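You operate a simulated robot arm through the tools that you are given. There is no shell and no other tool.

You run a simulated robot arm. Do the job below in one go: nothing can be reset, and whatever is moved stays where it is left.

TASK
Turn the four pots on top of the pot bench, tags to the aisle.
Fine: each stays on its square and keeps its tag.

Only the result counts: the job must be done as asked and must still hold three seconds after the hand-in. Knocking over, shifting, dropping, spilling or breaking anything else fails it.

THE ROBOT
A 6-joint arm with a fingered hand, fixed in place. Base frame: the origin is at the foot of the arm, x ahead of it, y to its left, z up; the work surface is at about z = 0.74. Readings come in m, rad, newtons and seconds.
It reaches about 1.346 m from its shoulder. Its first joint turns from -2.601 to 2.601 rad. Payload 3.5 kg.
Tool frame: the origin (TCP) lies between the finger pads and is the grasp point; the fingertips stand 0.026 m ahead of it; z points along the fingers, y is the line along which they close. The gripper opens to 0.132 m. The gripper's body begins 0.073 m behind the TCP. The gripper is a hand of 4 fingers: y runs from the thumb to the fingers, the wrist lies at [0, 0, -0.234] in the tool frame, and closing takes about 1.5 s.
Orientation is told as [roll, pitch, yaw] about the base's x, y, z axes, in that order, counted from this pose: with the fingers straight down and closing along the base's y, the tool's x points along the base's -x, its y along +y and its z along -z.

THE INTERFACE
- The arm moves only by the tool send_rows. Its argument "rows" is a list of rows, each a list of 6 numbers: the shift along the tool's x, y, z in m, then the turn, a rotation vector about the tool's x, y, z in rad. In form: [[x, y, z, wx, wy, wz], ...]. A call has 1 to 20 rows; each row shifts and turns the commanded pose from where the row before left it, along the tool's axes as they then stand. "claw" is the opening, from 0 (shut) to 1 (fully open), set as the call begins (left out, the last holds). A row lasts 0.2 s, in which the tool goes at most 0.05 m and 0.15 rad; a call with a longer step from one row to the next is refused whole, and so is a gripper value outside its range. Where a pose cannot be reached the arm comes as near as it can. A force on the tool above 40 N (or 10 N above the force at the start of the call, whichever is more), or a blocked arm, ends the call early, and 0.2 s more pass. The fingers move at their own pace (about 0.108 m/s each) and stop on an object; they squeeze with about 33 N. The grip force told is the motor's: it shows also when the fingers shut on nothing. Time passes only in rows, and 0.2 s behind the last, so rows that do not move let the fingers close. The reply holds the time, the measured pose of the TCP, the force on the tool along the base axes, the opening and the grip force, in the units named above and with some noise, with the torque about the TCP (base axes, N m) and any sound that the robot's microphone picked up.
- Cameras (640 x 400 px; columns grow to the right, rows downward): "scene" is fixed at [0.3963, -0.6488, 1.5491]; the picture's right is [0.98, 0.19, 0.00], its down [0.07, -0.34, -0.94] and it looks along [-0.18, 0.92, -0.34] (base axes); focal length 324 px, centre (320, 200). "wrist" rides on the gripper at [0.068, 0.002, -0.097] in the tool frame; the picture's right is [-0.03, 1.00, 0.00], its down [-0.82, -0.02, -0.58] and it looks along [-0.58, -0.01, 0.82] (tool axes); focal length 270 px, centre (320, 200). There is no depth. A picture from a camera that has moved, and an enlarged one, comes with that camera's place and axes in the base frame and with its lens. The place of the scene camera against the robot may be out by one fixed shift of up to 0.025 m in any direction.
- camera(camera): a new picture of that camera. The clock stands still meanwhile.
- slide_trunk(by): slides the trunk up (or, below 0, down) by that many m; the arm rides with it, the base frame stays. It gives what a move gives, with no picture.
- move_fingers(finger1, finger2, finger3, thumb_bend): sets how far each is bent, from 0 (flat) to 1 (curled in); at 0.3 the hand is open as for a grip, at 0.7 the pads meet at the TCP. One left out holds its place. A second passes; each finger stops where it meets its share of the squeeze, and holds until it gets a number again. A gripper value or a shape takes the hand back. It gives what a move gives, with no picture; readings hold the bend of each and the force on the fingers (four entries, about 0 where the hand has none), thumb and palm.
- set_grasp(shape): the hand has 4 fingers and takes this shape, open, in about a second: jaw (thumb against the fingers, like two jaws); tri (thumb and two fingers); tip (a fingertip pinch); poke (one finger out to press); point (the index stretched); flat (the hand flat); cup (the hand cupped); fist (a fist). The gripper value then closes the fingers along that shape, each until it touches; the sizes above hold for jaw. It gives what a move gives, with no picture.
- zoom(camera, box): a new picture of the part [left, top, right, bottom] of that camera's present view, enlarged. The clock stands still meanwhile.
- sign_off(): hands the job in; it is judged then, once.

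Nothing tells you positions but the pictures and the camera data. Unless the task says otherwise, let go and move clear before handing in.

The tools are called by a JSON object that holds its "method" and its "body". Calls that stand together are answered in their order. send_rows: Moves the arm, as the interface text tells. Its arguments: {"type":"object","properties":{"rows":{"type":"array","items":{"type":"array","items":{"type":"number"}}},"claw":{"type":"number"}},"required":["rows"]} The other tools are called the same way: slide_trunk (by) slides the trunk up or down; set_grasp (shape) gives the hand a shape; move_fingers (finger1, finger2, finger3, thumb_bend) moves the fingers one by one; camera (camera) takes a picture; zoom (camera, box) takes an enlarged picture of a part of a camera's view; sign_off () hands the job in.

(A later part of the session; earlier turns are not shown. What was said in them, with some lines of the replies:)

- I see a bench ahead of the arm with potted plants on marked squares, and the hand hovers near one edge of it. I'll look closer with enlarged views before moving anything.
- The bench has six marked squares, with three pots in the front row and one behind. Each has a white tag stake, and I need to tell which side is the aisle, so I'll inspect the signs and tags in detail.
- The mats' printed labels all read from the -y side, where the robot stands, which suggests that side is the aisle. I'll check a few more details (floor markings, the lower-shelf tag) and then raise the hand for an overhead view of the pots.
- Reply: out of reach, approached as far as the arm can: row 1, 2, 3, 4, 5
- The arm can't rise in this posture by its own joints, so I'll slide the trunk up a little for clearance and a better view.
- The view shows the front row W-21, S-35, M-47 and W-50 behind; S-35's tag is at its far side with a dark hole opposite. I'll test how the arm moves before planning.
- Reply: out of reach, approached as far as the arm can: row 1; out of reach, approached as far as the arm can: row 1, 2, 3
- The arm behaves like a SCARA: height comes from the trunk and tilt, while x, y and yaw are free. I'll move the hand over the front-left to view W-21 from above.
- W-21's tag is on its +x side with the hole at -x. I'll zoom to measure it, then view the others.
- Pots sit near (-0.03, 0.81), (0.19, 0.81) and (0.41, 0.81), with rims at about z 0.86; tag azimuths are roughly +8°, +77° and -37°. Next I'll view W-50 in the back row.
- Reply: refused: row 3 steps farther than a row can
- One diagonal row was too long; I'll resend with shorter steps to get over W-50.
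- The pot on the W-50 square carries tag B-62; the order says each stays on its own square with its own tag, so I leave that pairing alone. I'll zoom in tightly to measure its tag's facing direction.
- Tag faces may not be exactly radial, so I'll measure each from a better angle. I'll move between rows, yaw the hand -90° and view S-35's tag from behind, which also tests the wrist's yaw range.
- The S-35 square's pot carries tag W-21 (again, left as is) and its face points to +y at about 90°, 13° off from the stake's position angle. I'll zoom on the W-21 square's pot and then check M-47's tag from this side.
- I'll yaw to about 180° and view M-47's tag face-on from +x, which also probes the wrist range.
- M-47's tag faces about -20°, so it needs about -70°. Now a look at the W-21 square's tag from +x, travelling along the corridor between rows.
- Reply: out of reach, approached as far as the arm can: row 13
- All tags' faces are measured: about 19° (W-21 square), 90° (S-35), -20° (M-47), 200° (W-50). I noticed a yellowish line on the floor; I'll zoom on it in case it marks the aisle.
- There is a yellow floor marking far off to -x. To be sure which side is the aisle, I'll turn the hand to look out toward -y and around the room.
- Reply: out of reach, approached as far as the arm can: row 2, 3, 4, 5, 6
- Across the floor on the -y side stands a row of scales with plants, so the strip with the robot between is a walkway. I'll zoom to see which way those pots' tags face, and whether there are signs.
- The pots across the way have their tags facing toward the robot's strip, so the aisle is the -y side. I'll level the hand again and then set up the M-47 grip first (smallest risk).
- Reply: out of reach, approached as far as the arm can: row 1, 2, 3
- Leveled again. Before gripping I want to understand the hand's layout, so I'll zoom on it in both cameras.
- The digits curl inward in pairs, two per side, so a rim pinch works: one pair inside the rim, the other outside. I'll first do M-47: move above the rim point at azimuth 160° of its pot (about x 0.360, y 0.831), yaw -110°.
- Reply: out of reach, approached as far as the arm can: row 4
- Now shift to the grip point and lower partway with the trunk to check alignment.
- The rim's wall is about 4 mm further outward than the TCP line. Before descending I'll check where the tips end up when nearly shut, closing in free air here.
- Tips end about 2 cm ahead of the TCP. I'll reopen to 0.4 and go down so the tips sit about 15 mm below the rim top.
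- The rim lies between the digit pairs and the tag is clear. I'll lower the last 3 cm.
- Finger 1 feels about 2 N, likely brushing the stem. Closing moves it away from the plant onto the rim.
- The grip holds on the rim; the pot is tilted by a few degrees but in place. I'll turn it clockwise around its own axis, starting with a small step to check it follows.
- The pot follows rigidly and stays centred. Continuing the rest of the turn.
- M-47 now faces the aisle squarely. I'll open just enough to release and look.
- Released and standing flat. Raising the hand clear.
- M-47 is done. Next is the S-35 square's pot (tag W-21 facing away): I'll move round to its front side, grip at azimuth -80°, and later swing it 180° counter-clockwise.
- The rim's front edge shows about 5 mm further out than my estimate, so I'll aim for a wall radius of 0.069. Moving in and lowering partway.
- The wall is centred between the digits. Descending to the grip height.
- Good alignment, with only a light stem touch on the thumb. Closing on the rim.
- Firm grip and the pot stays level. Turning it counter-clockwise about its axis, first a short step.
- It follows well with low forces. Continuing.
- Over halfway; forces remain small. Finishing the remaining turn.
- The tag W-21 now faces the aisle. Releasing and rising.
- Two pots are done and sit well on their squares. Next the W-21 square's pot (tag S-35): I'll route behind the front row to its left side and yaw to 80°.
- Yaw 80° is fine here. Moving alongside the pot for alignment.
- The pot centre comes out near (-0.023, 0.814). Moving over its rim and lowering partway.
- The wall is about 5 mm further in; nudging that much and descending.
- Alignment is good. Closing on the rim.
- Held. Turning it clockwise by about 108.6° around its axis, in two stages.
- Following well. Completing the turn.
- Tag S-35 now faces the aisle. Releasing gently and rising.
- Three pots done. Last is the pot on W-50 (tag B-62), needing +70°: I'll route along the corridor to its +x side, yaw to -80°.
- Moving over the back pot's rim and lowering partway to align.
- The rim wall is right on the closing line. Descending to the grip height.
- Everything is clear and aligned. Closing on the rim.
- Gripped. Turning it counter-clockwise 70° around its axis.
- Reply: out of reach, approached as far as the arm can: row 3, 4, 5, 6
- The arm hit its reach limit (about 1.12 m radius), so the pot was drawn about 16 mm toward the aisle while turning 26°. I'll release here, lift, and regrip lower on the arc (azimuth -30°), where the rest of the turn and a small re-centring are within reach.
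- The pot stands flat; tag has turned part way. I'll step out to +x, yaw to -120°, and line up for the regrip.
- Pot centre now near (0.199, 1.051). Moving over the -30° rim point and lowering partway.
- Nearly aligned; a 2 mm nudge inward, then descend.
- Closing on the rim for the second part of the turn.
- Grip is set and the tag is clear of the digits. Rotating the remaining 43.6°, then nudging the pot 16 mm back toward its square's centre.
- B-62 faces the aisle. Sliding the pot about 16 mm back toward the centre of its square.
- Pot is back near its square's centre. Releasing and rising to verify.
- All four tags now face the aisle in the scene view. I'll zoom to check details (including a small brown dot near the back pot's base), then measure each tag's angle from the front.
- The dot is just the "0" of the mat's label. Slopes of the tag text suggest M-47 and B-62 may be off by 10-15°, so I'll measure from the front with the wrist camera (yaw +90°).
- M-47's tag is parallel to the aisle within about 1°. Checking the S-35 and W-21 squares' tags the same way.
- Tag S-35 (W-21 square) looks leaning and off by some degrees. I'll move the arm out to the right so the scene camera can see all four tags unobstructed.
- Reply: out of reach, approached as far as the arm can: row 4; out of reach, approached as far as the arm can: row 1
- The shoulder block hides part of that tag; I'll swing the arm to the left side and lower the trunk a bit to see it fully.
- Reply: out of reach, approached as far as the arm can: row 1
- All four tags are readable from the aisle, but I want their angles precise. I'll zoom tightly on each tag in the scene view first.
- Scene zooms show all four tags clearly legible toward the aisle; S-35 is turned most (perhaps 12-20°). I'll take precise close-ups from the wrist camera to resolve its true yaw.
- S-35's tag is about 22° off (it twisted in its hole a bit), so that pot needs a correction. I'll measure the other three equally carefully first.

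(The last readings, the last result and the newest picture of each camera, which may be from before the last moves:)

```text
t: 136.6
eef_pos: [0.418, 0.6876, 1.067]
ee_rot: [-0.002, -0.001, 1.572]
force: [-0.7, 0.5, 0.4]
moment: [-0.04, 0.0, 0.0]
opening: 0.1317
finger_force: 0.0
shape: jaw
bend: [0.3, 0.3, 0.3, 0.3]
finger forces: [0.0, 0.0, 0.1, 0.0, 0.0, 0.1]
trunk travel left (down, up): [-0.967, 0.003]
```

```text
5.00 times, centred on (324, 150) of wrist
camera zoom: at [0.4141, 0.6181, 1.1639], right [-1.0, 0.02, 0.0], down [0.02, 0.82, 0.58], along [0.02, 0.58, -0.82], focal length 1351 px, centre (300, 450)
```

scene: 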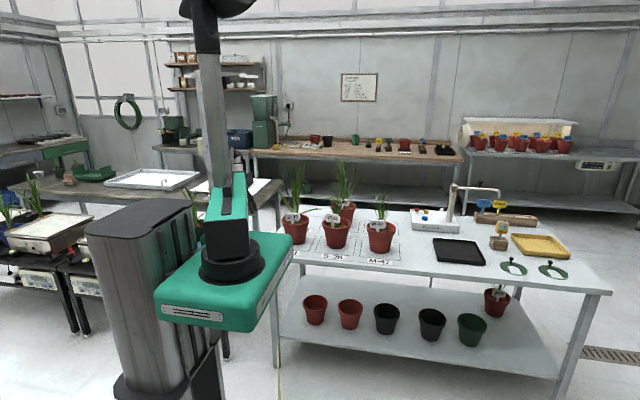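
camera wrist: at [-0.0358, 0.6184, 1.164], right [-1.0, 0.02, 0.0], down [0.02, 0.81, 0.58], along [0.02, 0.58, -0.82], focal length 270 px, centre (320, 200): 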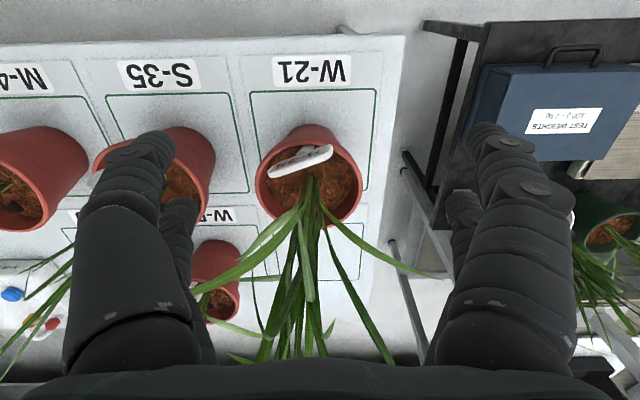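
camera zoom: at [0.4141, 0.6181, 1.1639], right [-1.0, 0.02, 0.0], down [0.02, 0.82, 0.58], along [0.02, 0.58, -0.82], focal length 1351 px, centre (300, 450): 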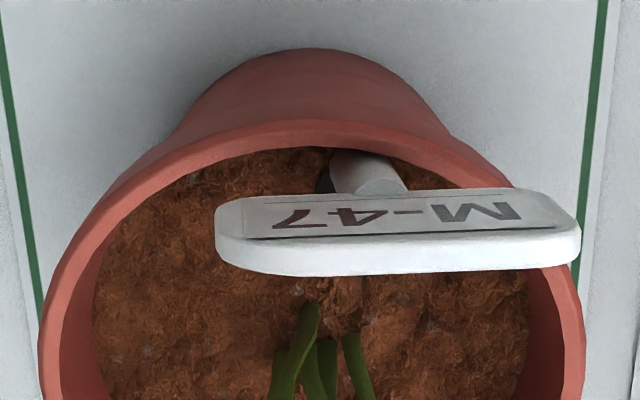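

W-21 is within 7° and M-47 within 1° of square; B-62 is about 12° and S-35 about 22° off. I'll correct the S-35 tag's pot first: go round behind it (yaw 10°, azimuth 100°).

{"method": "send_rows", "body": {"rows": [[0, 0.0416, 0, 0, 0, 0], [0, 0.0416, 0, 0, 0, 0], [0, 0.0416, 0, 0, 0, 0], [0, 0.0416, 0, 0, 0, 0], [0, 0.0416, 0, 0, 0, 0], [0, 0.0416, 0, 0, 0, 0], [0, 0.0416, 0, 0, 0, 0], [0, 0.0416, 0, 0, 0, 0], [0, 0, 0, 0, 0, 0.1398], [0, 0, 0, 0, 0, 0.1398], [0, 0, 0, 0, 0, 0.1398], [0, 0, 0, 0, 0, 0.1398], [0, 0, 0, 0, 0, 0.1398], [0, 0, 0, 0, 0, 0.1398], [0, 0, 0, 0, 0, 0.1398], [0, 0, 0, 0, 0, 0.1398], [0, 0, 0, 0, 0, 0.1398], [0, 0, 0, 0, 0, 0.1398]], "claw": 0.25}}

{"method": "send_rows", "body": {"rows": [[-0.00725, 0.041, 0, 0, 0, 0], [-0.00725, 0.041, 0, 0, 0, 0], [-0.00725, 0.041, 0, 0, 0, 0], [-0.00725, 0.041, 0, 0, 0, 0], [-0.00725, 0.041, 0, 0, 0, 0], [-0.00725, 0.041, 0, 0, 0, 0], [0.0374, 0.0066, 0, 0, 0, 0], [0.0374, 0.0066, 0, 0, 0, 0], [0.0374, 0.0066, 0, 0, 0, 0]]}}

{"method": "camera", "body": {"camera": "wrist"}}

```text
t: 140.4
eef_pos: [0.0813, 0.687, 1.0692]
ee_rot: [0.002, -0.004, 0.169]
force: [0.2, 0.4, -0.1]
moment: [-0.01, 0.0, -0.03]
opening: 0.0333
finger_force: 0.1
shape: jaw
bend: [0.73, 0.73, 0.73, 0.7]
finger forces: [0.0, 0.0, 0.1, 0.0, 0.0, 0.0]
trunk travel left (down, up): [-0.967, 0.003]
```

```text
t: 142.4
eef_pos: [-0.0301, 0.9374, 1.0682]
ee_rot: [0.001, -0.005, 0.175]
force: [-0.7, -0.2, -0.7]
moment: [0.0, 0.02, 0.02]
opening: 0.0333
finger_force: 0.0
shape: jaw
bend: [0.73, 0.73, 0.73, 0.7]
finger forces: [0.0, 0.0, 0.0, 0.0, 0.0, 0.1]
trunk travel left (down, up): [-0.967, 0.003]
```

```text
taken
camera wrist: at [-0.0998, 0.927, 1.1638], right [-0.15, 0.99, 0.0], down [0.81, 0.12, 0.58], along [0.57, 0.09, -0.81], focal length 270 px, centre (320, 200)
```

wrist: 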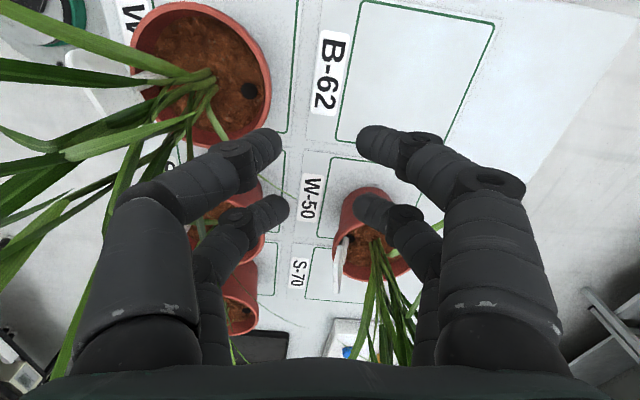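

Moving onto the rim's back side and lowering partway.

{"method": "send_rows", "body": {"rows": [[0.0045, -0.0256, 0, 0, 0, 0], [0.0045, -0.0256, 0, 0, 0, 0]]}}

{"method": "slide_trunk", "body": {"by": -0.1}}

{"method": "camera", "body": {"camera": "wrist"}}

```text
t: 143.0
eef_pos: [-0.0308, 0.8847, 1.0681]
ee_rot: [0.001, -0.003, 0.174]
force: [-0.2, 0.4, 0.0]
moment: [0.04, -0.06, 0.0]
opening: 0.0332
finger_force: 0.1
shape: jaw
bend: [0.73, 0.73, 0.73, 0.7]
finger forces: [0.0, 0.1, 0.1, 0.1, 0.0, 0.1]
trunk travel left (down, up): [-0.967, 0.003]
```

```text
t: 144.3
eef_pos: [-0.0327, 0.8844, 0.9678]
ee_rot: [0.002, -0.002, 0.173]
force: [-0.4, -0.8, 1.1]
moment: [-0.01, -0.04, 0.02]
opening: 0.0333
finger_force: 0.1
shape: jaw
bend: [0.73, 0.73, 0.73, 0.7]
finger forces: [0.0, 0.0, 0.0, 0.0, 0.0, 0.0]
trunk travel left (down, up): [-0.867, 0.103]
```

```text
taken
camera wrist: at [-0.101, 0.874, 1.064], right [-0.15, 0.99, 0.0], down [0.81, 0.12, 0.58], along [0.57, 0.09, -0.81], focal length 270 px, centre (320, 200)
```

wrist: 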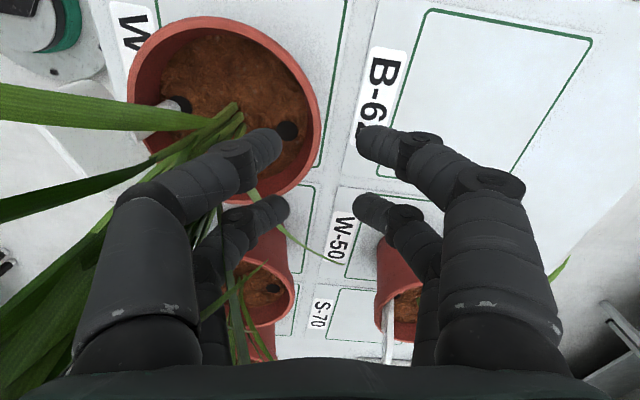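

The wall is 4 mm inward; I'll nudge, descend and grip. By pot marks it needs about -8°, by tag face about -22°, so I'll turn it -17° to satisfy both.

{"method": "send_rows", "body": {"rows": [[0, -0.004, 0, 0, 0, 0]]}}

{"method": "slide_trunk", "body": {"by": -0.06}}

{"method": "slide_trunk", "body": {"by": -0.03}}

{"method": "camera", "body": {"camera": "wrist"}}

{"method": "zoom", "body": {"camera": "scene", "box": [265, 180, 345, 250]}}

```text
t: 144.7
eef_pos: [-0.0295, 0.8809, 0.9676]
ee_rot: [0.001, -0.003, 0.172]
force: [-0.3, 0.7, -1.4]
moment: [0.0, -0.02, 0.03]
opening: 0.0332
finger_force: 0.1
shape: jaw
bend: [0.73, 0.73, 0.73, 0.7]
finger forces: [0.0, 0.0, 0.0, 0.1, 0.0, 0.1]
trunk travel left (down, up): [-0.867, 0.103]
```

```text
t: 145.7
eef_pos: [-0.0313, 0.8813, 0.9086]
ee_rot: [0.003, -0.004, 0.173]
force: [-0.2, -0.8, -0.3]
moment: [0.03, 0.0, 0.03]
opening: 0.0334
finger_force: 0.0
shape: jaw
bend: [0.73, 0.73, 0.73, 0.7]
finger forces: [0.1, 0.1, 0.0, 0.0, 0.0, 0.0]
trunk travel left (down, up): [-0.807, 0.163]
```

```text
t: 146.5
eef_pos: [-0.0311, 0.8813, 0.8772]
ee_rot: [0.0, -0.003, 0.172]
force: [0.5, 1.7, -1.7]
moment: [-0.01, 0.02, 0.07]
opening: 0.0329
finger_force: 0.0
shape: jaw
bend: [0.73, 0.73, 0.73, 0.7]
finger forces: [0.0, 0.0, 2.2, 0.0, 0.1, 0.0]
trunk travel left (down, up): [-0.777, 0.193]
```

```text
taken
camera wrist: at [-0.1004, 0.8704, 0.9737], right [-0.15, 0.99, 0.0], down [0.81, 0.12, 0.58], along [0.57, 0.09, -0.81], focal length 270 px, centre (320, 200)
```

wrist: 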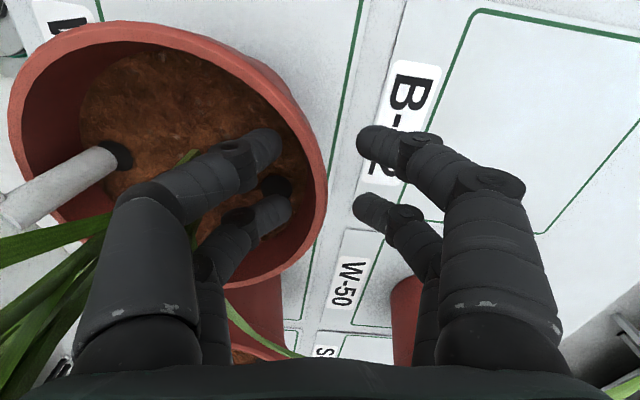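

```text
5.71 times, centred on (305, 215) of scene
camera zoom: at [0.3963, -0.6488, 1.5491], right [0.98, 0.19, 0.0], down [0.07, -0.34, -0.94], along [-0.18, 0.92, -0.34], focal length 1850 px, centre (406, 114)
```

zoom: 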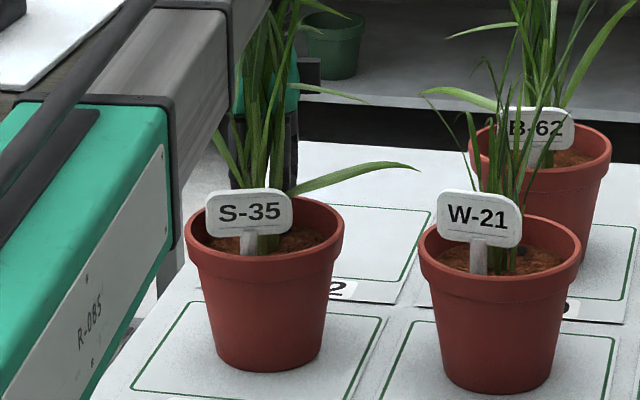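

Aligned. Closing and turning -17°.

{"method": "send_rows", "body": {"rows": [[0, 0, 0, 0, 0, 0], [0, 0, 0, 0, 0, 0], [0, 0, 0, 0, 0, 0], [0, 0, 0, 0, 0, 0], [0, 0, 0, 0, 0, 0], [0, 0, 0, 0, 0, 0]], "claw": 0}}

{"method": "zoom", "body": {"camera": "scene", "box": [265, 180, 345, 250]}}

{"method": "send_rows", "body": {"rows": [[-0.00403, -0.00012, 0, 0, 0, 0.0593], [-0.00403, -0.00012, 0, 0, 0, 0.0593], [-0.00403, -0.00012, 0, 0, 0, 0.0593], [-0.00403, -0.00012, 0, 0, 0, 0.0593], [-0.00403, -0.00012, 0, 0, 0, 0.0593]]}}

{"method": "zoom", "body": {"camera": "scene", "box": [265, 180, 345, 250]}}

{"method": "camera", "body": {"camera": "wrist"}}

```text
t: 147.9
eef_pos: [-0.0317, 0.8813, 0.8773]
ee_rot: [0.002, -0.004, 0.174]
force: [1.6, -0.7, -0.3]
moment: [-0.13, 0.01, 0.19]
opening: 0.0078
finger_force: 33.6
shape: jaw
bend: [0.68, 0.68, 0.75, 0.7]
finger forces: [29.0, 28.5, 26.8, 0.0, 29.8, 0.0]
trunk travel left (down, up): [-0.777, 0.193]
```

```text
5.71 times, centred on (305, 215) of scene
camera zoom: at [0.3963, -0.6488, 1.5491], right [0.98, 0.19, 0.0], down [0.07, -0.34, -0.94], along [-0.18, 0.92, -0.34], focal length 1850 px, centre (406, 114)
```

zoom: 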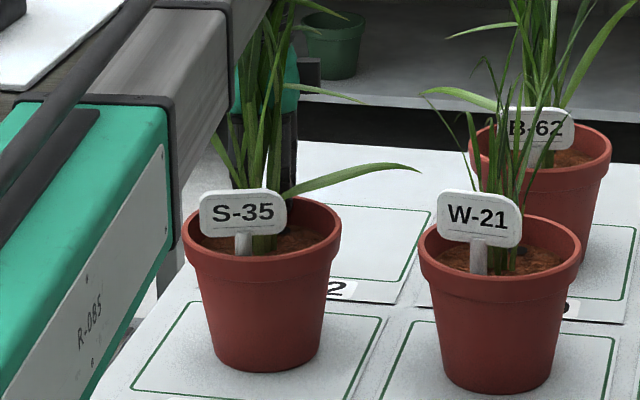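

```text
t: 149.1
eef_pos: [-0.0109, 0.8818, 0.8775]
ee_rot: [0.002, -0.001, -0.125]
force: [1.1, -2.4, 0.6]
moment: [-0.08, 0.05, 0.19]
opening: 0.008
finger_force: 33.4
shape: jaw
bend: [0.68, 0.68, 0.75, 0.7]
finger forces: [29.7, 28.5, 27.0, 0.0, 30.4, 0.0]
trunk travel left (down, up): [-0.777, 0.193]
```

```text
5.71 times, centred on (305, 215) of scene
camera zoom: at [0.3963, -0.6488, 1.5491], right [0.98, 0.19, 0.0], down [0.07, -0.34, -0.94], along [-0.18, 0.92, -0.34], focal length 1850 px, centre (406, 114)
```

zoom: 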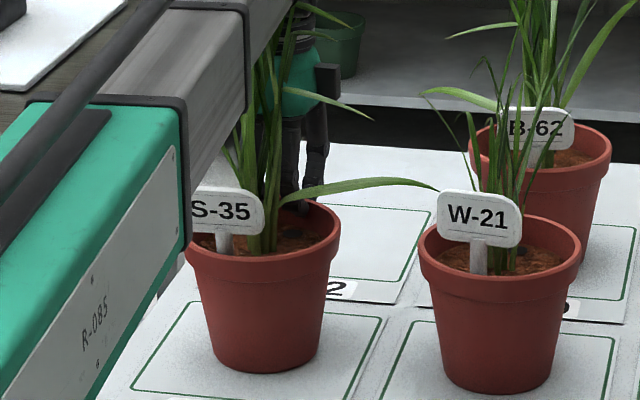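

```text
taken
camera wrist: at [-0.0804, 0.8908, 0.9738], right [0.15, 0.99, 0.0], down [0.81, -0.12, 0.58], along [0.57, -0.09, -0.81], focal length 270 px, centre (320, 200)
```

wrist: 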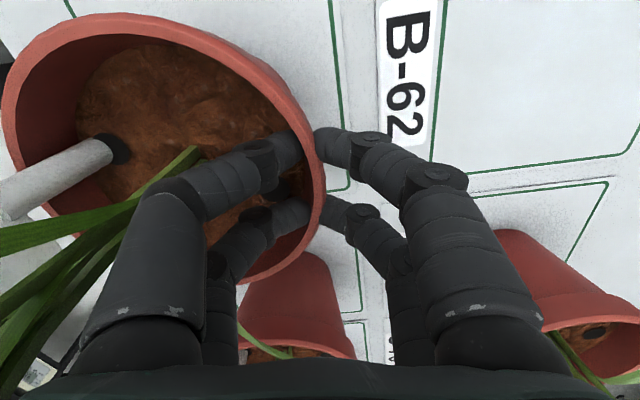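

S-35 is now close to square. Releasing gently with a smaller opening, then checking.

{"method": "send_rows", "body": {"rows": [[0, 0, 0, 0, 0, 0], [0, 0, 0, 0, 0, 0], [0, 0, 0, 0, 0, 0]], "claw": 0.18}}

{"method": "zoom", "body": {"camera": "scene", "box": [265, 180, 345, 250]}}

{"method": "camera", "body": {"camera": "wrist"}}

```text
t: 149.9
eef_pos: [-0.0103, 0.8813, 0.8785]
ee_rot: [0.0, -0.002, -0.124]
force: [0.1, 0.1, 0.1]
moment: [0.0, 0.0, 0.05]
opening: 0.0234
finger_force: 0.0
shape: jaw
bend: [0.73, 0.73, 0.73, 0.7]
finger forces: [0.1, 0.0, 0.5, 0.0, 0.1, 0.0]
trunk travel left (down, up): [-0.777, 0.193]
```

```text
5.71 times, centred on (305, 215) of scene
camera zoom: at [0.3963, -0.6488, 1.5491], right [0.98, 0.19, 0.0], down [0.07, -0.34, -0.94], along [-0.18, 0.92, -0.34], focal length 1850 px, centre (406, 114)
```

zoom: 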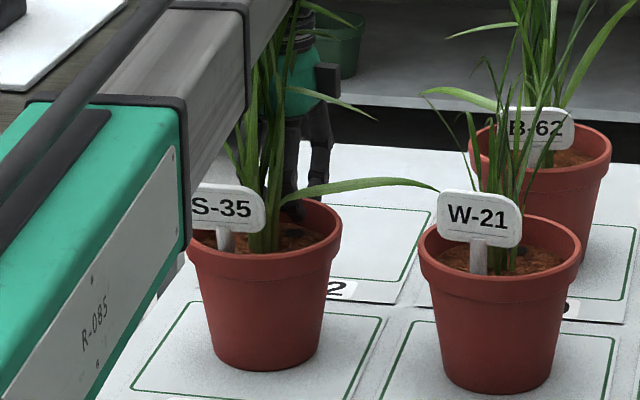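

```text
taken
camera wrist: at [-0.0805, 0.8908, 0.974], right [0.15, 0.99, 0.0], down [0.81, -0.12, 0.58], along [0.57, -0.08, -0.81], focal length 270 px, centre (320, 200)
```

wrist: 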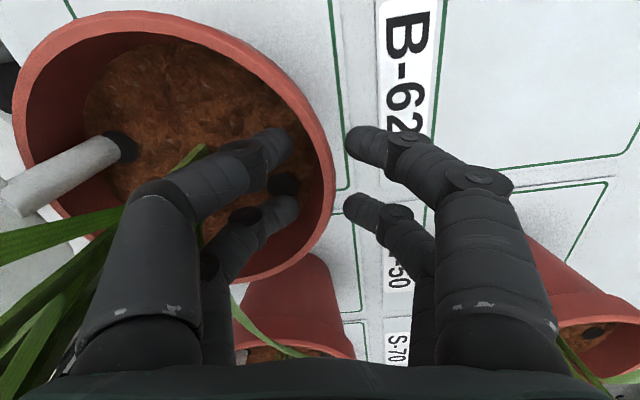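

Released cleanly. Lifting, then viewing B-62's tag from close in front to get its exact angle.

{"method": "slide_trunk", "body": {"by": 0.1}}

{"method": "slide_trunk", "body": {"by": 0.09}}

{"method": "send_rows", "body": {"rows": [[-0.03, 0.03, 0, 0, 0, 0], [-0.04, 0.02, 0, 0, 0, 0], [-0.04, 0, 0, 0, 0, 0], [0, 0, 0, 0, 0, -0.141], [0, 0, 0, 0, 0, -0.141], [0, 0, 0, 0, 0, -0.141], [0, 0, 0, 0, 0, -0.141], [0, 0, 0, 0, 0, -0.141], [0, 0, 0, 0, 0, -0.141], [0, 0, 0, 0, 0, -0.141], [0, 0, 0, 0, 0, -0.141], [0, 0, 0, 0, 0, -0.141], [0, 0, 0, 0, 0, -0.141], [0, 0, 0, 0, 0, -0.141], [0, 0, 0, 0, 0, -0.141], [0, -0.03, 0, 0, 0, 0], [0, -0.03, 0, 0, 0, 0], [0, -0.03, 0, 0, 0, 0]]}}

{"method": "camera", "body": {"camera": "wrist"}}

```text
t: 151.2
eef_pos: [-0.011, 0.8813, 0.9779]
ee_rot: [0.001, -0.002, -0.125]
force: [-0.3, 0.3, -0.1]
moment: [-0.03, -0.02, 0.0]
opening: 0.0236
finger_force: 0.0
shape: jaw
bend: [0.73, 0.73, 0.73, 0.7]
finger forces: [0.1, 0.0, 0.0, 0.0, 0.0, 0.0]
trunk travel left (down, up): [-0.877, 0.093]
```

```text
t: 152.5
eef_pos: [-0.0116, 0.8809, 1.0678]
ee_rot: [0.001, 0.0, -0.125]
force: [0.1, 0.6, 0.5]
moment: [-0.02, -0.01, 0.03]
opening: 0.0235
finger_force: 0.1
shape: jaw
bend: [0.73, 0.73, 0.73, 0.7]
finger forces: [0.0, 0.1, 0.1, 0.1, 0.1, 0.0]
trunk travel left (down, up): [-0.967, 0.003]
```

```text
t: 156.3
eef_pos: [0.1942, 0.9178, 1.0678]
ee_rot: [-0.004, 0.0, 1.568]
force: [0.8, 0.6, -0.1]
moment: [-0.01, 0.02, 0.02]
opening: 0.0237
finger_force: 0.0
shape: jaw
bend: [0.73, 0.73, 0.73, 0.7]
finger forces: [0.0, 0.0, 0.0, 0.0, 0.0, 0.0]
trunk travel left (down, up): [-0.967, 0.003]
```

```text
taken
camera wrist: at [0.1907, 0.8484, 1.164], right [-1.0, 0.03, 0.0], down [0.02, 0.81, 0.58], along [0.02, 0.58, -0.82], focal length 270 px, centre (320, 200)
```

wrist: 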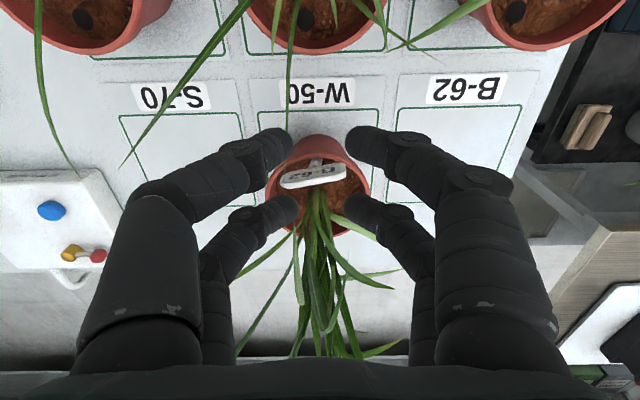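

{"method": "zoom", "body": {"camera": "wrist", "box": [256, 125, 384, 205]}}

{"method": "zoom", "body": {"camera": "scene", "box": [334, 194, 358, 209]}}

{"method": "zoom", "body": {"camera": "scene", "box": [280, 206, 304, 221]}}

```text
5.00 times, centred on (320, 165) of wrist
camera zoom: at [0.1907, 0.8484, 1.164], right [-1.0, 0.03, 0.0], down [0.02, 0.81, 0.58], along [0.02, 0.58, -0.82], focal length 1351 px, centre (320, 375)
```

zoom: 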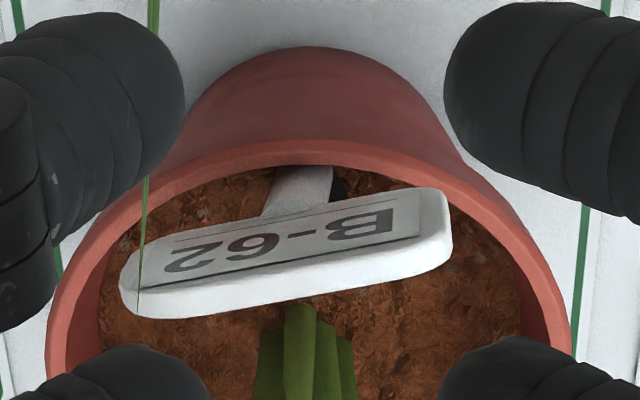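

```text
16.00 times, centred on (346, 202) of scene
camera zoom: at [0.3963, -0.6488, 1.5491], right [0.98, 0.19, 0.0], down [0.07, -0.34, -0.94], along [-0.18, 0.92, -0.34], focal length 5180 px, centre (-96, 176)
```

zoom: 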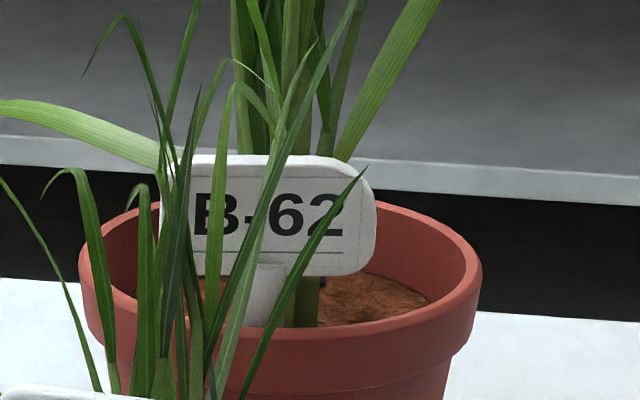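

```text
16.00 times, centred on (292, 214) of scene
camera zoom: at [0.3963, -0.6488, 1.5491], right [0.98, 0.19, 0.0], down [0.07, -0.34, -0.94], along [-0.18, 0.92, -0.34], focal length 5180 px, centre (768, -16)
```

zoom: 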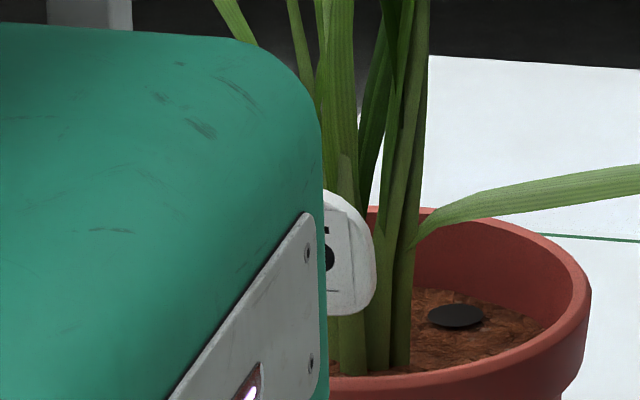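

B-62's tag is 10° off by face and about 13° by pot marks, so a -11° touch-up fixes both. I can grip it from the +x side with the present yaw of 90° (thumb side out).

{"method": "send_rows", "body": {"rows": [[0, -0.04, 0, 0, 0, 0], [0, -0.04, 0, 0, 0, 0], [0, -0.04, 0, 0, 0, 0], [-0.037, 0, 0, 0, 0, 0], [-0.037, 0, 0, 0, 0, 0], [-0.037, 0, 0, 0, 0, 0], [-0.037, 0, 0, 0, 0, 0]], "claw": 0.28}}

{"method": "camera", "body": {"camera": "wrist"}}

{"method": "zoom", "body": {"camera": "scene", "box": [265, 180, 405, 270]}}

```text
t: 157.9
eef_pos: [0.3136, 1.0654, 1.0679]
ee_rot: [-0.002, -0.001, 1.568]
force: [0.2, 0.1, 0.0]
moment: [-0.05, 0.01, -0.01]
opening: 0.0367
finger_force: 0.2
shape: jaw
bend: [0.73, 0.73, 0.73, 0.7]
finger forces: [0.0, 0.0, 0.1, 0.0, 0.0, 0.0]
trunk travel left (down, up): [-0.967, 0.003]
```

```text
taken
camera wrist: at [0.3105, 0.9967, 1.1637], right [-1.0, 0.03, 0.0], down [0.02, 0.82, 0.58], along [0.02, 0.58, -0.82], focal length 270 px, centre (320, 200)
```

wrist: 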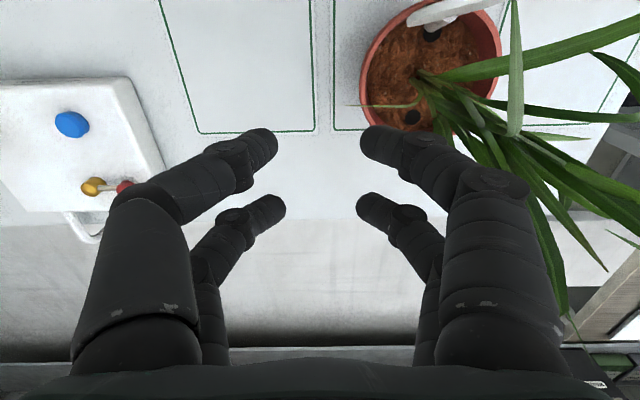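

```text
4.44 times, centred on (335, 225) of scene
camera zoom: at [0.3963, -0.6488, 1.5491], right [0.98, 0.19, 0.0], down [0.07, -0.34, -0.94], along [-0.18, 0.92, -0.34], focal length 1439 px, centre (253, 89)
```

zoom: 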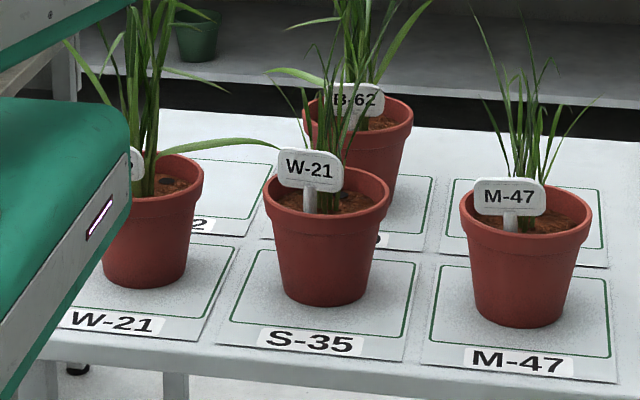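

Rim's edge is at x = 0.272; moving onto it and lowering.

{"method": "send_rows", "body": {"rows": [[0, 0.0223, 0, 0, 0, 0], [0, 0.0223, 0, 0, 0, 0]]}}

{"method": "slide_trunk", "body": {"by": -0.1}}

{"method": "camera", "body": {"camera": "wrist"}}

```text
t: 158.5
eef_pos: [0.2699, 1.0643, 1.0676]
ee_rot: [-0.006, -0.002, 1.568]
force: [-0.7, 0.1, 0.3]
moment: [0.02, -0.03, 0.03]
opening: 0.0368
finger_force: 0.1
shape: jaw
bend: [0.73, 0.73, 0.73, 0.7]
finger forces: [0.1, 0.0, 0.1, 0.1, 0.0, 0.0]
trunk travel left (down, up): [-0.967, 0.003]
```

```text
t: 159.8
eef_pos: [0.2701, 1.0641, 0.969]
ee_rot: [-0.006, -0.002, 1.568]
force: [-0.2, 0.7, -0.8]
moment: [-0.02, 0.04, 0.02]
opening: 0.0365
finger_force: 0.0
shape: jaw
bend: [0.73, 0.73, 0.73, 0.7]
finger forces: [0.0, 0.0, 0.0, 0.0, 0.0, 0.0]
trunk travel left (down, up): [-0.867, 0.103]
```

```text
taken
camera wrist: at [0.2673, 0.9954, 1.0641], right [-1.0, 0.03, 0.0], down [0.02, 0.81, 0.58], along [0.02, 0.58, -0.82], focal length 270 px, centre (320, 200)
```

wrist: 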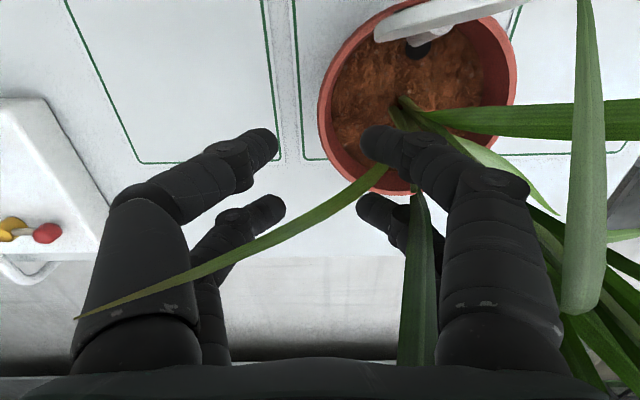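

Slight shift: I'll grip at azimuth +10° instead so the camera stalk keeps more distance from the tag.

{"method": "send_rows", "body": {"rows": [[-0.006, 0.002, 0, 0, 0, -0.0873], [-0.006, 0.002, 0, 0, 0, -0.0873]]}}

{"method": "camera", "body": {"camera": "wrist"}}

```text
t: 160.4
eef_pos: [0.2667, 1.0769, 0.967]
ee_rot: [-0.004, -0.002, 1.745]
force: [-0.6, 1.2, 0.3]
moment: [0.03, -0.01, -0.01]
opening: 0.0368
finger_force: 0.0
shape: jaw
bend: [0.73, 0.73, 0.73, 0.7]
finger forces: [0.0, 0.1, 0.0, 0.1, 0.0, 0.0]
trunk travel left (down, up): [-0.867, 0.103]
```

```text
taken
camera wrist: at [0.2748, 1.0079, 1.064], right [-0.99, -0.15, 0.0], down [-0.12, 0.81, 0.58], along [-0.08, 0.57, -0.82], focal length 270 px, centre (320, 200)
```

wrist: 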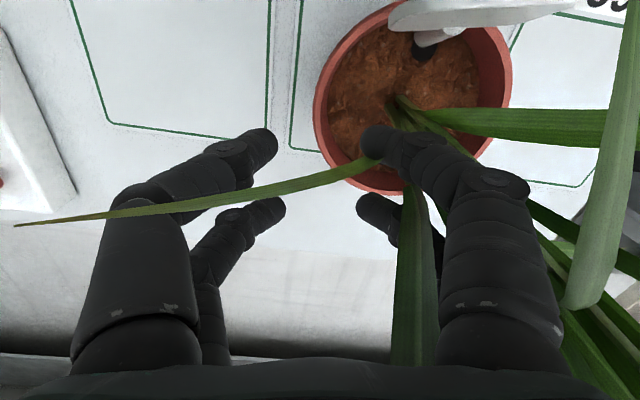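

Wall is centred. Descending and checking.

{"method": "slide_trunk", "body": {"by": -0.06}}

{"method": "camera", "body": {"camera": "wrist"}}

{"method": "slide_trunk", "body": {"by": -0.03}}

{"method": "camera", "body": {"camera": "wrist"}}

{"method": "zoom", "body": {"camera": "scene", "box": [310, 160, 390, 230]}}

```text
t: 161.4
eef_pos: [0.2665, 1.0751, 0.9084]
ee_rot: [-0.001, -0.002, 1.744]
force: [0.0, 0.9, 1.1]
moment: [0.0, 0.03, 0.04]
opening: 0.0368
finger_force: 0.0
shape: jaw
bend: [0.73, 0.73, 0.73, 0.7]
finger forces: [0.1, 0.0, 0.0, 0.0, 0.1, 0.0]
trunk travel left (down, up): [-0.807, 0.163]
```

```text
taken
camera wrist: at [0.2746, 1.0076, 1.0041], right [-0.99, -0.15, 0.0], down [-0.12, 0.81, 0.58], along [-0.08, 0.57, -0.82], focal length 270 px, centre (320, 200)
```

wrist: 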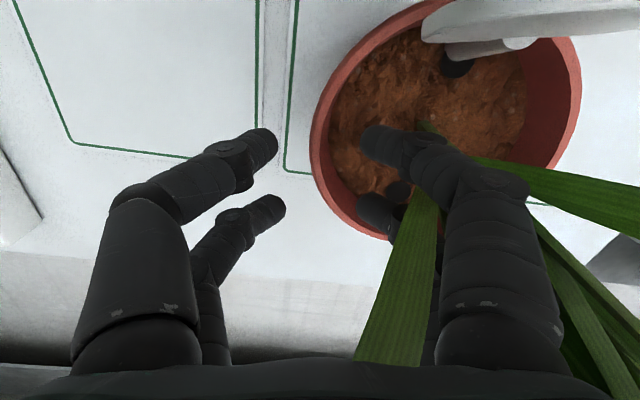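

```text
t: 162.2
eef_pos: [0.266, 1.0768, 0.8777]
ee_rot: [-0.006, -0.002, 1.743]
force: [1.6, -1.7, -1.6]
moment: [0.04, -0.04, 0.11]
opening: 0.0367
finger_force: 0.1
shape: jaw
bend: [0.73, 0.73, 0.73, 0.7]
finger forces: [2.2, 0.1, 0.1, 0.0, 0.0, 0.0]
trunk travel left (down, up): [-0.777, 0.193]
```

```text
taken
camera wrist: at [0.275, 1.0075, 0.974], right [-0.99, -0.15, 0.0], down [-0.12, 0.81, 0.58], along [-0.08, 0.57, -0.82], focal length 270 px, centre (320, 200)
```

wrist: 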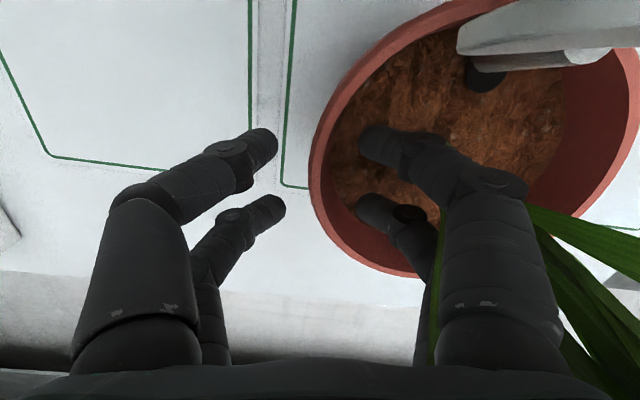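

```text
5.71 times, centred on (350, 195) of scene
camera zoom: at [0.3963, -0.6488, 1.5491], right [0.98, 0.19, 0.0], down [0.07, -0.34, -0.94], along [-0.18, 0.92, -0.34], focal length 1850 px, centre (149, 229)
```

zoom: 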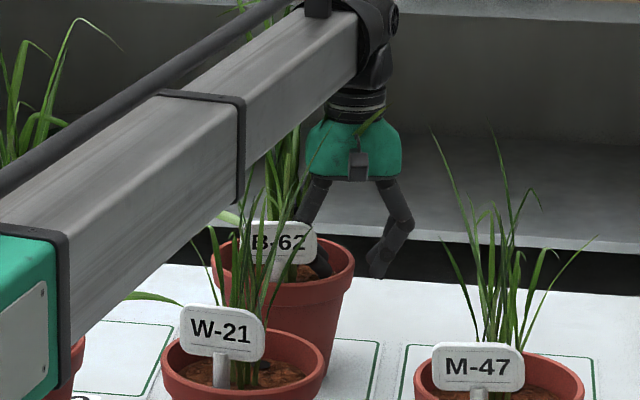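

Clear of the tag. Closing, then turning -11°.

{"method": "send_rows", "body": {"rows": [[0, 0, 0, 0, 0, 0], [0, 0, 0, 0, 0, 0], [0, 0, 0, 0, 0, 0], [0, 0, 0, 0, 0, 0], [0, 0, 0, 0, 0, 0], [0, 0, 0, 0, 0, 0]], "claw": 0}}

{"method": "zoom", "body": {"camera": "scene", "box": [310, 160, 390, 230]}}

{"method": "send_rows", "body": {"rows": [[0.00326, 8e-05, 0, 0, 0, 0.048], [0.00326, 8e-05, 0, 0, 0, 0.048], [0.00326, 8e-05, 0, 0, 0, 0.048], [0.00326, 8e-05, 0, 0, 0, 0.048]]}}

{"method": "zoom", "body": {"camera": "scene", "box": [310, 160, 390, 230]}}

{"method": "camera", "body": {"camera": "wrist"}}

```text
t: 163.6
eef_pos: [0.2659, 1.0764, 0.877]
ee_rot: [-0.004, -0.002, 1.743]
force: [0.8, -1.0, -0.2]
moment: [-0.08, 0.21, 0.16]
opening: 0.0004
finger_force: 32.4
shape: jaw
bend: [0.75, 0.72, 0.67, 0.69]
finger forces: [25.2, 32.5, 28.9, 0.0, 28.6, 0.0]
trunk travel left (down, up): [-0.777, 0.193]
```

```text
5.71 times, centred on (350, 195) of scene
camera zoom: at [0.3963, -0.6488, 1.5491], right [0.98, 0.19, 0.0], down [0.07, -0.34, -0.94], along [-0.18, 0.92, -0.34], focal length 1850 px, centre (149, 229)
```

zoom: 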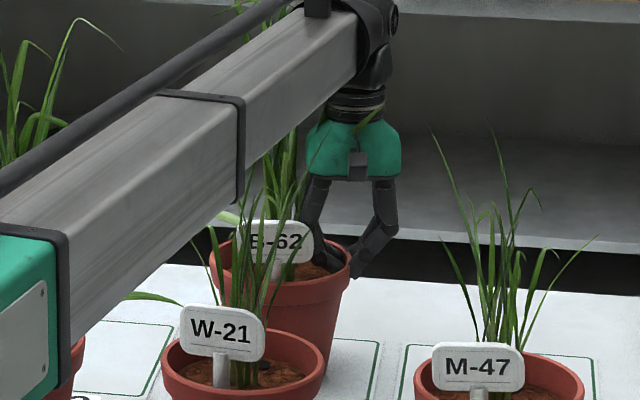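

```text
t: 164.6
eef_pos: [0.2663, 1.0631, 0.8779]
ee_rot: [-0.004, -0.001, 1.549]
force: [-0.9, -2.3, 1.3]
moment: [-0.03, 0.24, 0.24]
opening: 0.0005
finger_force: 33.3
shape: jaw
bend: [0.75, 0.72, 0.67, 0.69]
finger forces: [25.1, 35.0, 29.1, 0.0, 29.0, 0.0]
trunk travel left (down, up): [-0.777, 0.193]
```

```text
5.71 times, centred on (350, 195) of scene
camera zoom: at [0.3963, -0.6488, 1.5491], right [0.98, 0.19, 0.0], down [0.07, -0.34, -0.94], along [-0.18, 0.92, -0.34], focal length 1850 px, centre (149, 229)
```

zoom: 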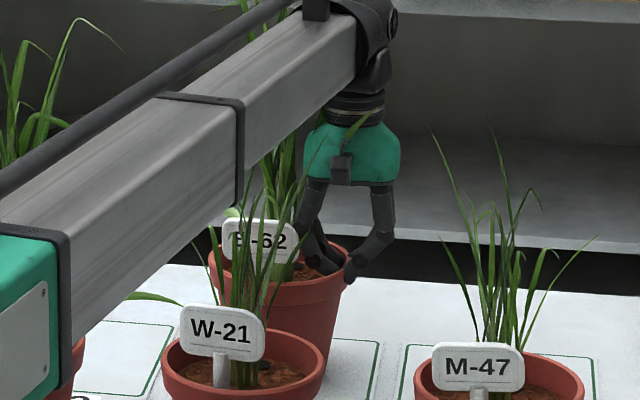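

```text
taken
camera wrist: at [0.2617, 0.9941, 0.9739], right [-1.0, 0.05, 0.0], down [0.04, 0.81, 0.58], along [0.03, 0.58, -0.82], focal length 270 px, centre (320, 200)
```

wrist: 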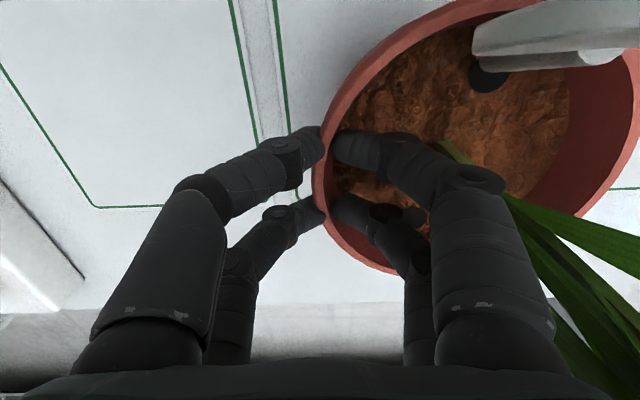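

Turned. Releasing gently and rising clear.

{"method": "send_rows", "body": {"rows": [[0, 0, 0, 0, 0, 0], [0, 0, 0, 0, 0, 0], [0, 0, 0, 0, 0, 0]], "claw": 0.2}}

{"method": "camera", "body": {"camera": "wrist"}}

{"method": "slide_trunk", "body": {"by": 0.1}}

{"method": "slide_trunk", "body": {"by": 0.09}}

{"method": "zoom", "body": {"camera": "scene", "box": [334, 194, 358, 209]}}

```text
t: 165.3
eef_pos: [0.2668, 1.0625, 0.8782]
ee_rot: [-0.003, -0.003, 1.551]
force: [1.0, -0.3, -0.1]
moment: [0.0, 0.03, 0.02]
opening: 0.0259
finger_force: 0.0
shape: jaw
bend: [0.73, 0.73, 0.73, 0.7]
finger forces: [0.3, 0.1, 0.0, 0.0, 0.1, 0.0]
trunk travel left (down, up): [-0.777, 0.193]
```

```text
taken
camera wrist: at [0.262, 0.9942, 0.974], right [-1.0, 0.05, 0.0], down [0.04, 0.81, 0.58], along [0.03, 0.58, -0.82], focal length 270 px, centre (320, 200)
```

wrist: 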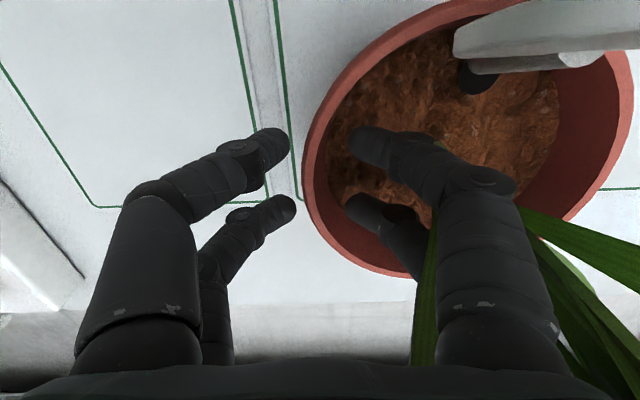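

```text
t: 166.7
eef_pos: [0.2673, 1.0628, 0.978]
ee_rot: [-0.002, -0.001, 1.551]
force: [-0.2, -0.3, 0.2]
moment: [0.0, -0.01, -0.05]
opening: 0.0261
finger_force: 0.0
shape: jaw
bend: [0.73, 0.73, 0.73, 0.7]
finger forces: [0.0, 0.0, 0.1, 0.0, 0.1, 0.0]
trunk travel left (down, up): [-0.877, 0.093]
```

```text
t: 167.9
eef_pos: [0.2661, 1.0634, 1.0676]
ee_rot: [-0.003, -0.004, 1.552]
force: [0.7, 0.1, -0.2]
moment: [-0.01, 0.0, 0.0]
opening: 0.0263
finger_force: 0.0
shape: jaw
bend: [0.73, 0.73, 0.73, 0.7]
finger forces: [0.0, 0.0, 0.1, 0.0, 0.0, 0.0]
trunk travel left (down, up): [-0.967, 0.003]
```

```text
16.00 times, centred on (346, 202) of scene
camera zoom: at [0.3963, -0.6488, 1.5491], right [0.98, 0.19, 0.0], down [0.07, -0.34, -0.94], along [-0.18, 0.92, -0.34], focal length 5180 px, centre (-96, 176)
```

zoom: 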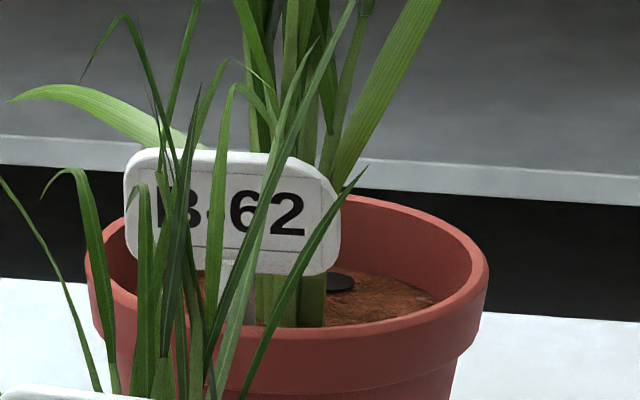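

B-62 is now within about 5°. I'll move the arm clear via the gap between columns and out to the left, then verify everything.

{"method": "send_rows", "body": {"rows": [[0, -0.045, 0, 0, 0, 0], [0.04, 0, 0, 0, 0, 0], [0.04, 0, 0, 0, 0, 0], [0.04, 0, 0, 0, 0, 0], [0.04, 0, 0, 0, 0, 0], [0.04, 0, 0, 0, 0, 0], [0.04, 0, 0, 0, 0, 0], [0.04, 0, 0, 0, 0, 0], [0.04, 0, 0, 0, 0, 0], [0.04, 0, 0, 0, 0, 0]]}}

{"method": "send_rows", "body": {"rows": [[0, 0.045, 0, 0, 0, 0], [0, 0.045, 0, 0, 0, 0], [0, 0.045, 0, 0, 0, 0], [0, 0.045, 0, 0, 0, 0], [0, 0.045, 0, 0, 0, 0], [0, 0.045, 0, 0, 0, 0], [0, 0.045, 0, 0, 0, 0], [0, 0.045, 0, 0, 0, 0]], "claw": 1}}

{"method": "camera", "body": {"camera": "wrist"}}

{"method": "zoom", "body": {"camera": "wrist", "box": [250, 100, 378, 180]}}

```text
t: 170.1
eef_pos: [0.3054, 0.7034, 1.0685]
ee_rot: [-0.003, -0.003, 1.552]
force: [-0.1, 0.3, 1.1]
moment: [0.01, -0.01, 0.02]
opening: 0.0263
finger_force: 0.1
shape: jaw
bend: [0.73, 0.73, 0.73, 0.7]
finger forces: [0.0, 0.0, 0.0, 0.0, 0.1, 0.0]
trunk travel left (down, up): [-0.967, 0.003]
```

```text
t: 171.9
eef_pos: [-0.0553, 0.7101, 1.0682]
ee_rot: [-0.004, -0.001, 1.55]
force: [-0.5, 0.4, -0.7]
moment: [-0.02, 0.0, 0.01]
opening: 0.1319
finger_force: 0.1
shape: jaw
bend: [0.3, 0.3, 0.3, 0.3]
finger forces: [0.0, 0.0, 0.0, 0.0, 0.1, 0.0]
trunk travel left (down, up): [-0.967, 0.003]
```

```text
taken
camera wrist: at [-0.0601, 0.6406, 1.164], right [-1.0, 0.05, 0.0], down [0.04, 0.81, 0.58], along [0.03, 0.58, -0.82], focal length 270 px, centre (320, 200)
```

wrist: 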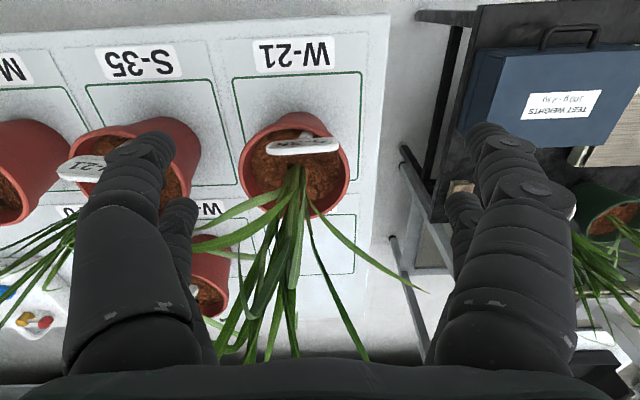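

```text
5.00 times, centred on (314, 140) of wrist
camera zoom: at [-0.0601, 0.6406, 1.164], right [-1.0, 0.05, 0.0], down [0.04, 0.81, 0.58], along [0.03, 0.58, -0.82], focal length 1351 px, centre (350, 500)
```

zoom: 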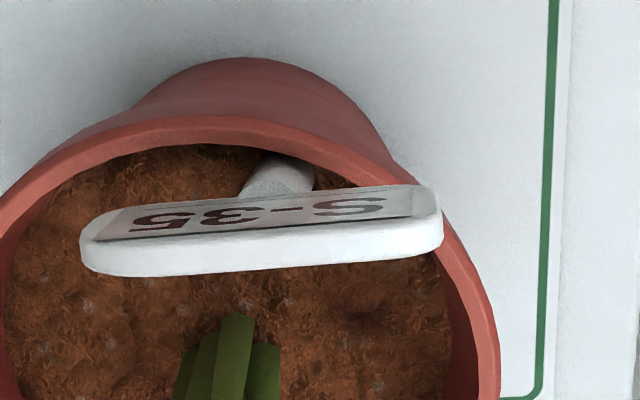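

S-35's tag is now square to the aisle. One last overall look with the arm out of the way.

{"method": "send_rows", "body": {"rows": [[0, 0.045, 0, 0, 0, 0], [0, 0.045, 0, 0, 0, 0], [0, 0.045, 0, 0, 0, 0], [0, 0.045, 0, 0, 0, 0]]}}

{"method": "slide_trunk", "body": {"by": -0.1}}

{"method": "camera", "body": {"camera": "scene"}}

{"method": "zoom", "body": {"camera": "scene", "box": [265, 180, 405, 270]}}

{"method": "zoom", "body": {"camera": "scene", "box": [280, 206, 304, 221]}}

{"method": "zoom", "body": {"camera": "scene", "box": [400, 170, 620, 300]}}

```text
t: 172.9
eef_pos: [-0.2343, 0.7111, 1.0677]
ee_rot: [-0.002, -0.001, 1.551]
force: [0.4, 0.1, -0.1]
moment: [-0.03, 0.0, 0.01]
opening: 0.1319
finger_force: 0.0
shape: jaw
bend: [0.3, 0.3, 0.3, 0.3]
finger forces: [0.0, 0.0, 0.0, 0.0, 0.0, 0.1]
trunk travel left (down, up): [-0.967, 0.003]
```

```text
t: 174.3
eef_pos: [-0.2335, 0.713, 0.9677]
ee_rot: [-0.001, -0.001, 1.551]
force: [0.5, -1.1, -0.2]
moment: [-0.04, 0.0, 0.04]
opening: 0.132
finger_force: 0.1
shape: jaw
bend: [0.3, 0.3, 0.3, 0.3]
finger forces: [0.1, 0.0, 0.1, 0.0, 0.0, 0.0]
trunk travel left (down, up): [-0.867, 0.103]
```

```text
taken
```

scene: 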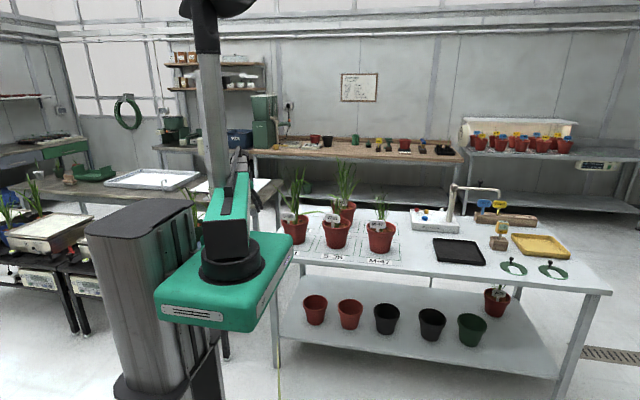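

```text
4.44 times, centred on (335, 225) of scene
camera zoom: at [0.3963, -0.6488, 1.5491], right [0.98, 0.19, 0.0], down [0.07, -0.34, -0.94], along [-0.18, 0.92, -0.34], focal length 1439 px, centre (253, 89)
```

zoom: 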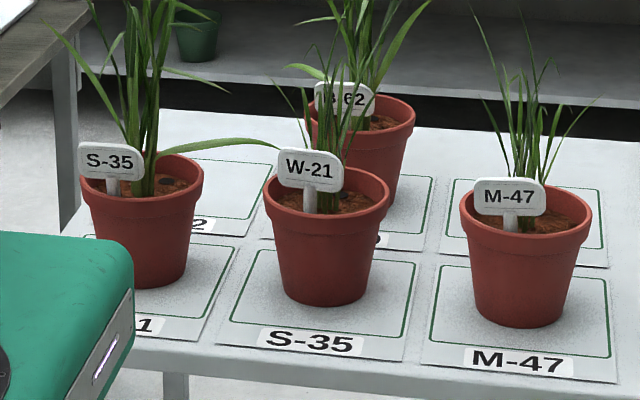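

```text
16.00 times, centred on (292, 214) of scene
camera zoom: at [0.3963, -0.6488, 1.5491], right [0.98, 0.19, 0.0], down [0.07, -0.34, -0.94], along [-0.18, 0.92, -0.34], focal length 5180 px, centre (768, -16)
```

zoom: 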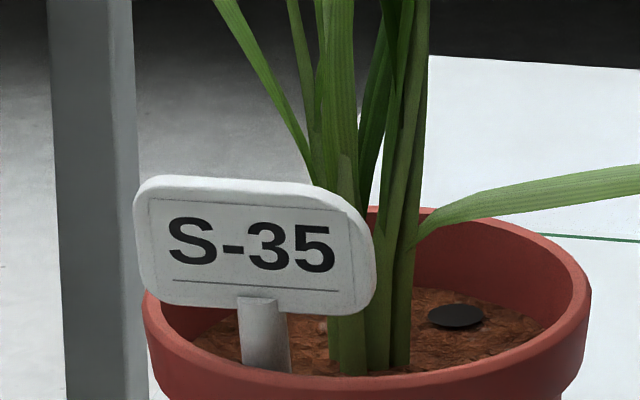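

```text
2.91 times, centred on (510, 235) of scene
camera zoom: at [0.3963, -0.6488, 1.5491], right [0.98, 0.19, 0.0], down [0.07, -0.34, -0.94], along [-0.18, 0.92, -0.34], focal length 942 px, centre (-233, 98)
```

zoom: 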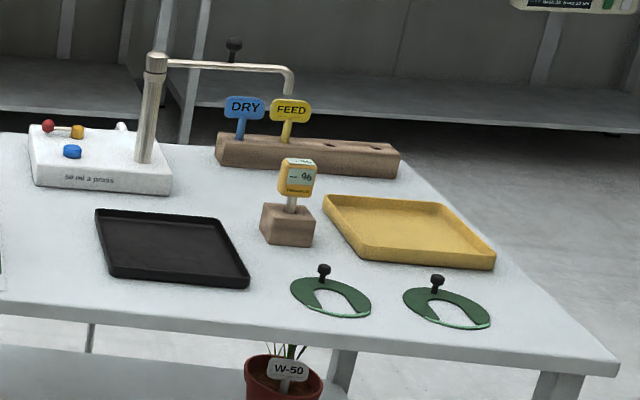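

All four tags face the aisle within a few degrees and can be read. Each pot stands flat on the square it started on with its own tag, and nothing else has moved. The hand is open and clear, so I'm handing in.

{"method": "sign_off", "body": {}}

```text
The job is handed in.
```

I turned all four pots so their tags face the aisle, and I've handed the job in. Each pot stands flat on the square it started on and still has its own tag. In the last pictures nothing else on the bench had moved.

| Square | Tag in the pot | Tag face off square to the aisle (approx.) |
|---|---|---|
| W-21 | S-35 | 4° |
| S-35 | W-21 | 7° |
| M-47 | M-47 | under 1° |
| W-50 | B-62 | 5° |

- **Mismatched tags:** three pots carry tags that don't match their squares. I left them that way, since you asked for each pot to stay on its square and keep its tag.
- **Which side is the aisle:** I took it to be the side where the robot stands. The square labels read from there, and the pots on the scales opposite have their tags turned toward it too.
- **W-50 square:** the arm reached its limit partway through, and the pot slid about 16 mm toward the aisle. I moved it back near the centre of its square.
- **Tags in their holes:** the tags shifted a little while the pots were turned, so I made a second small turn on the W-21 and W-50 squares. On the W-21 and M-47 squares the tags now lean slightly forward. All four are still in their holes.
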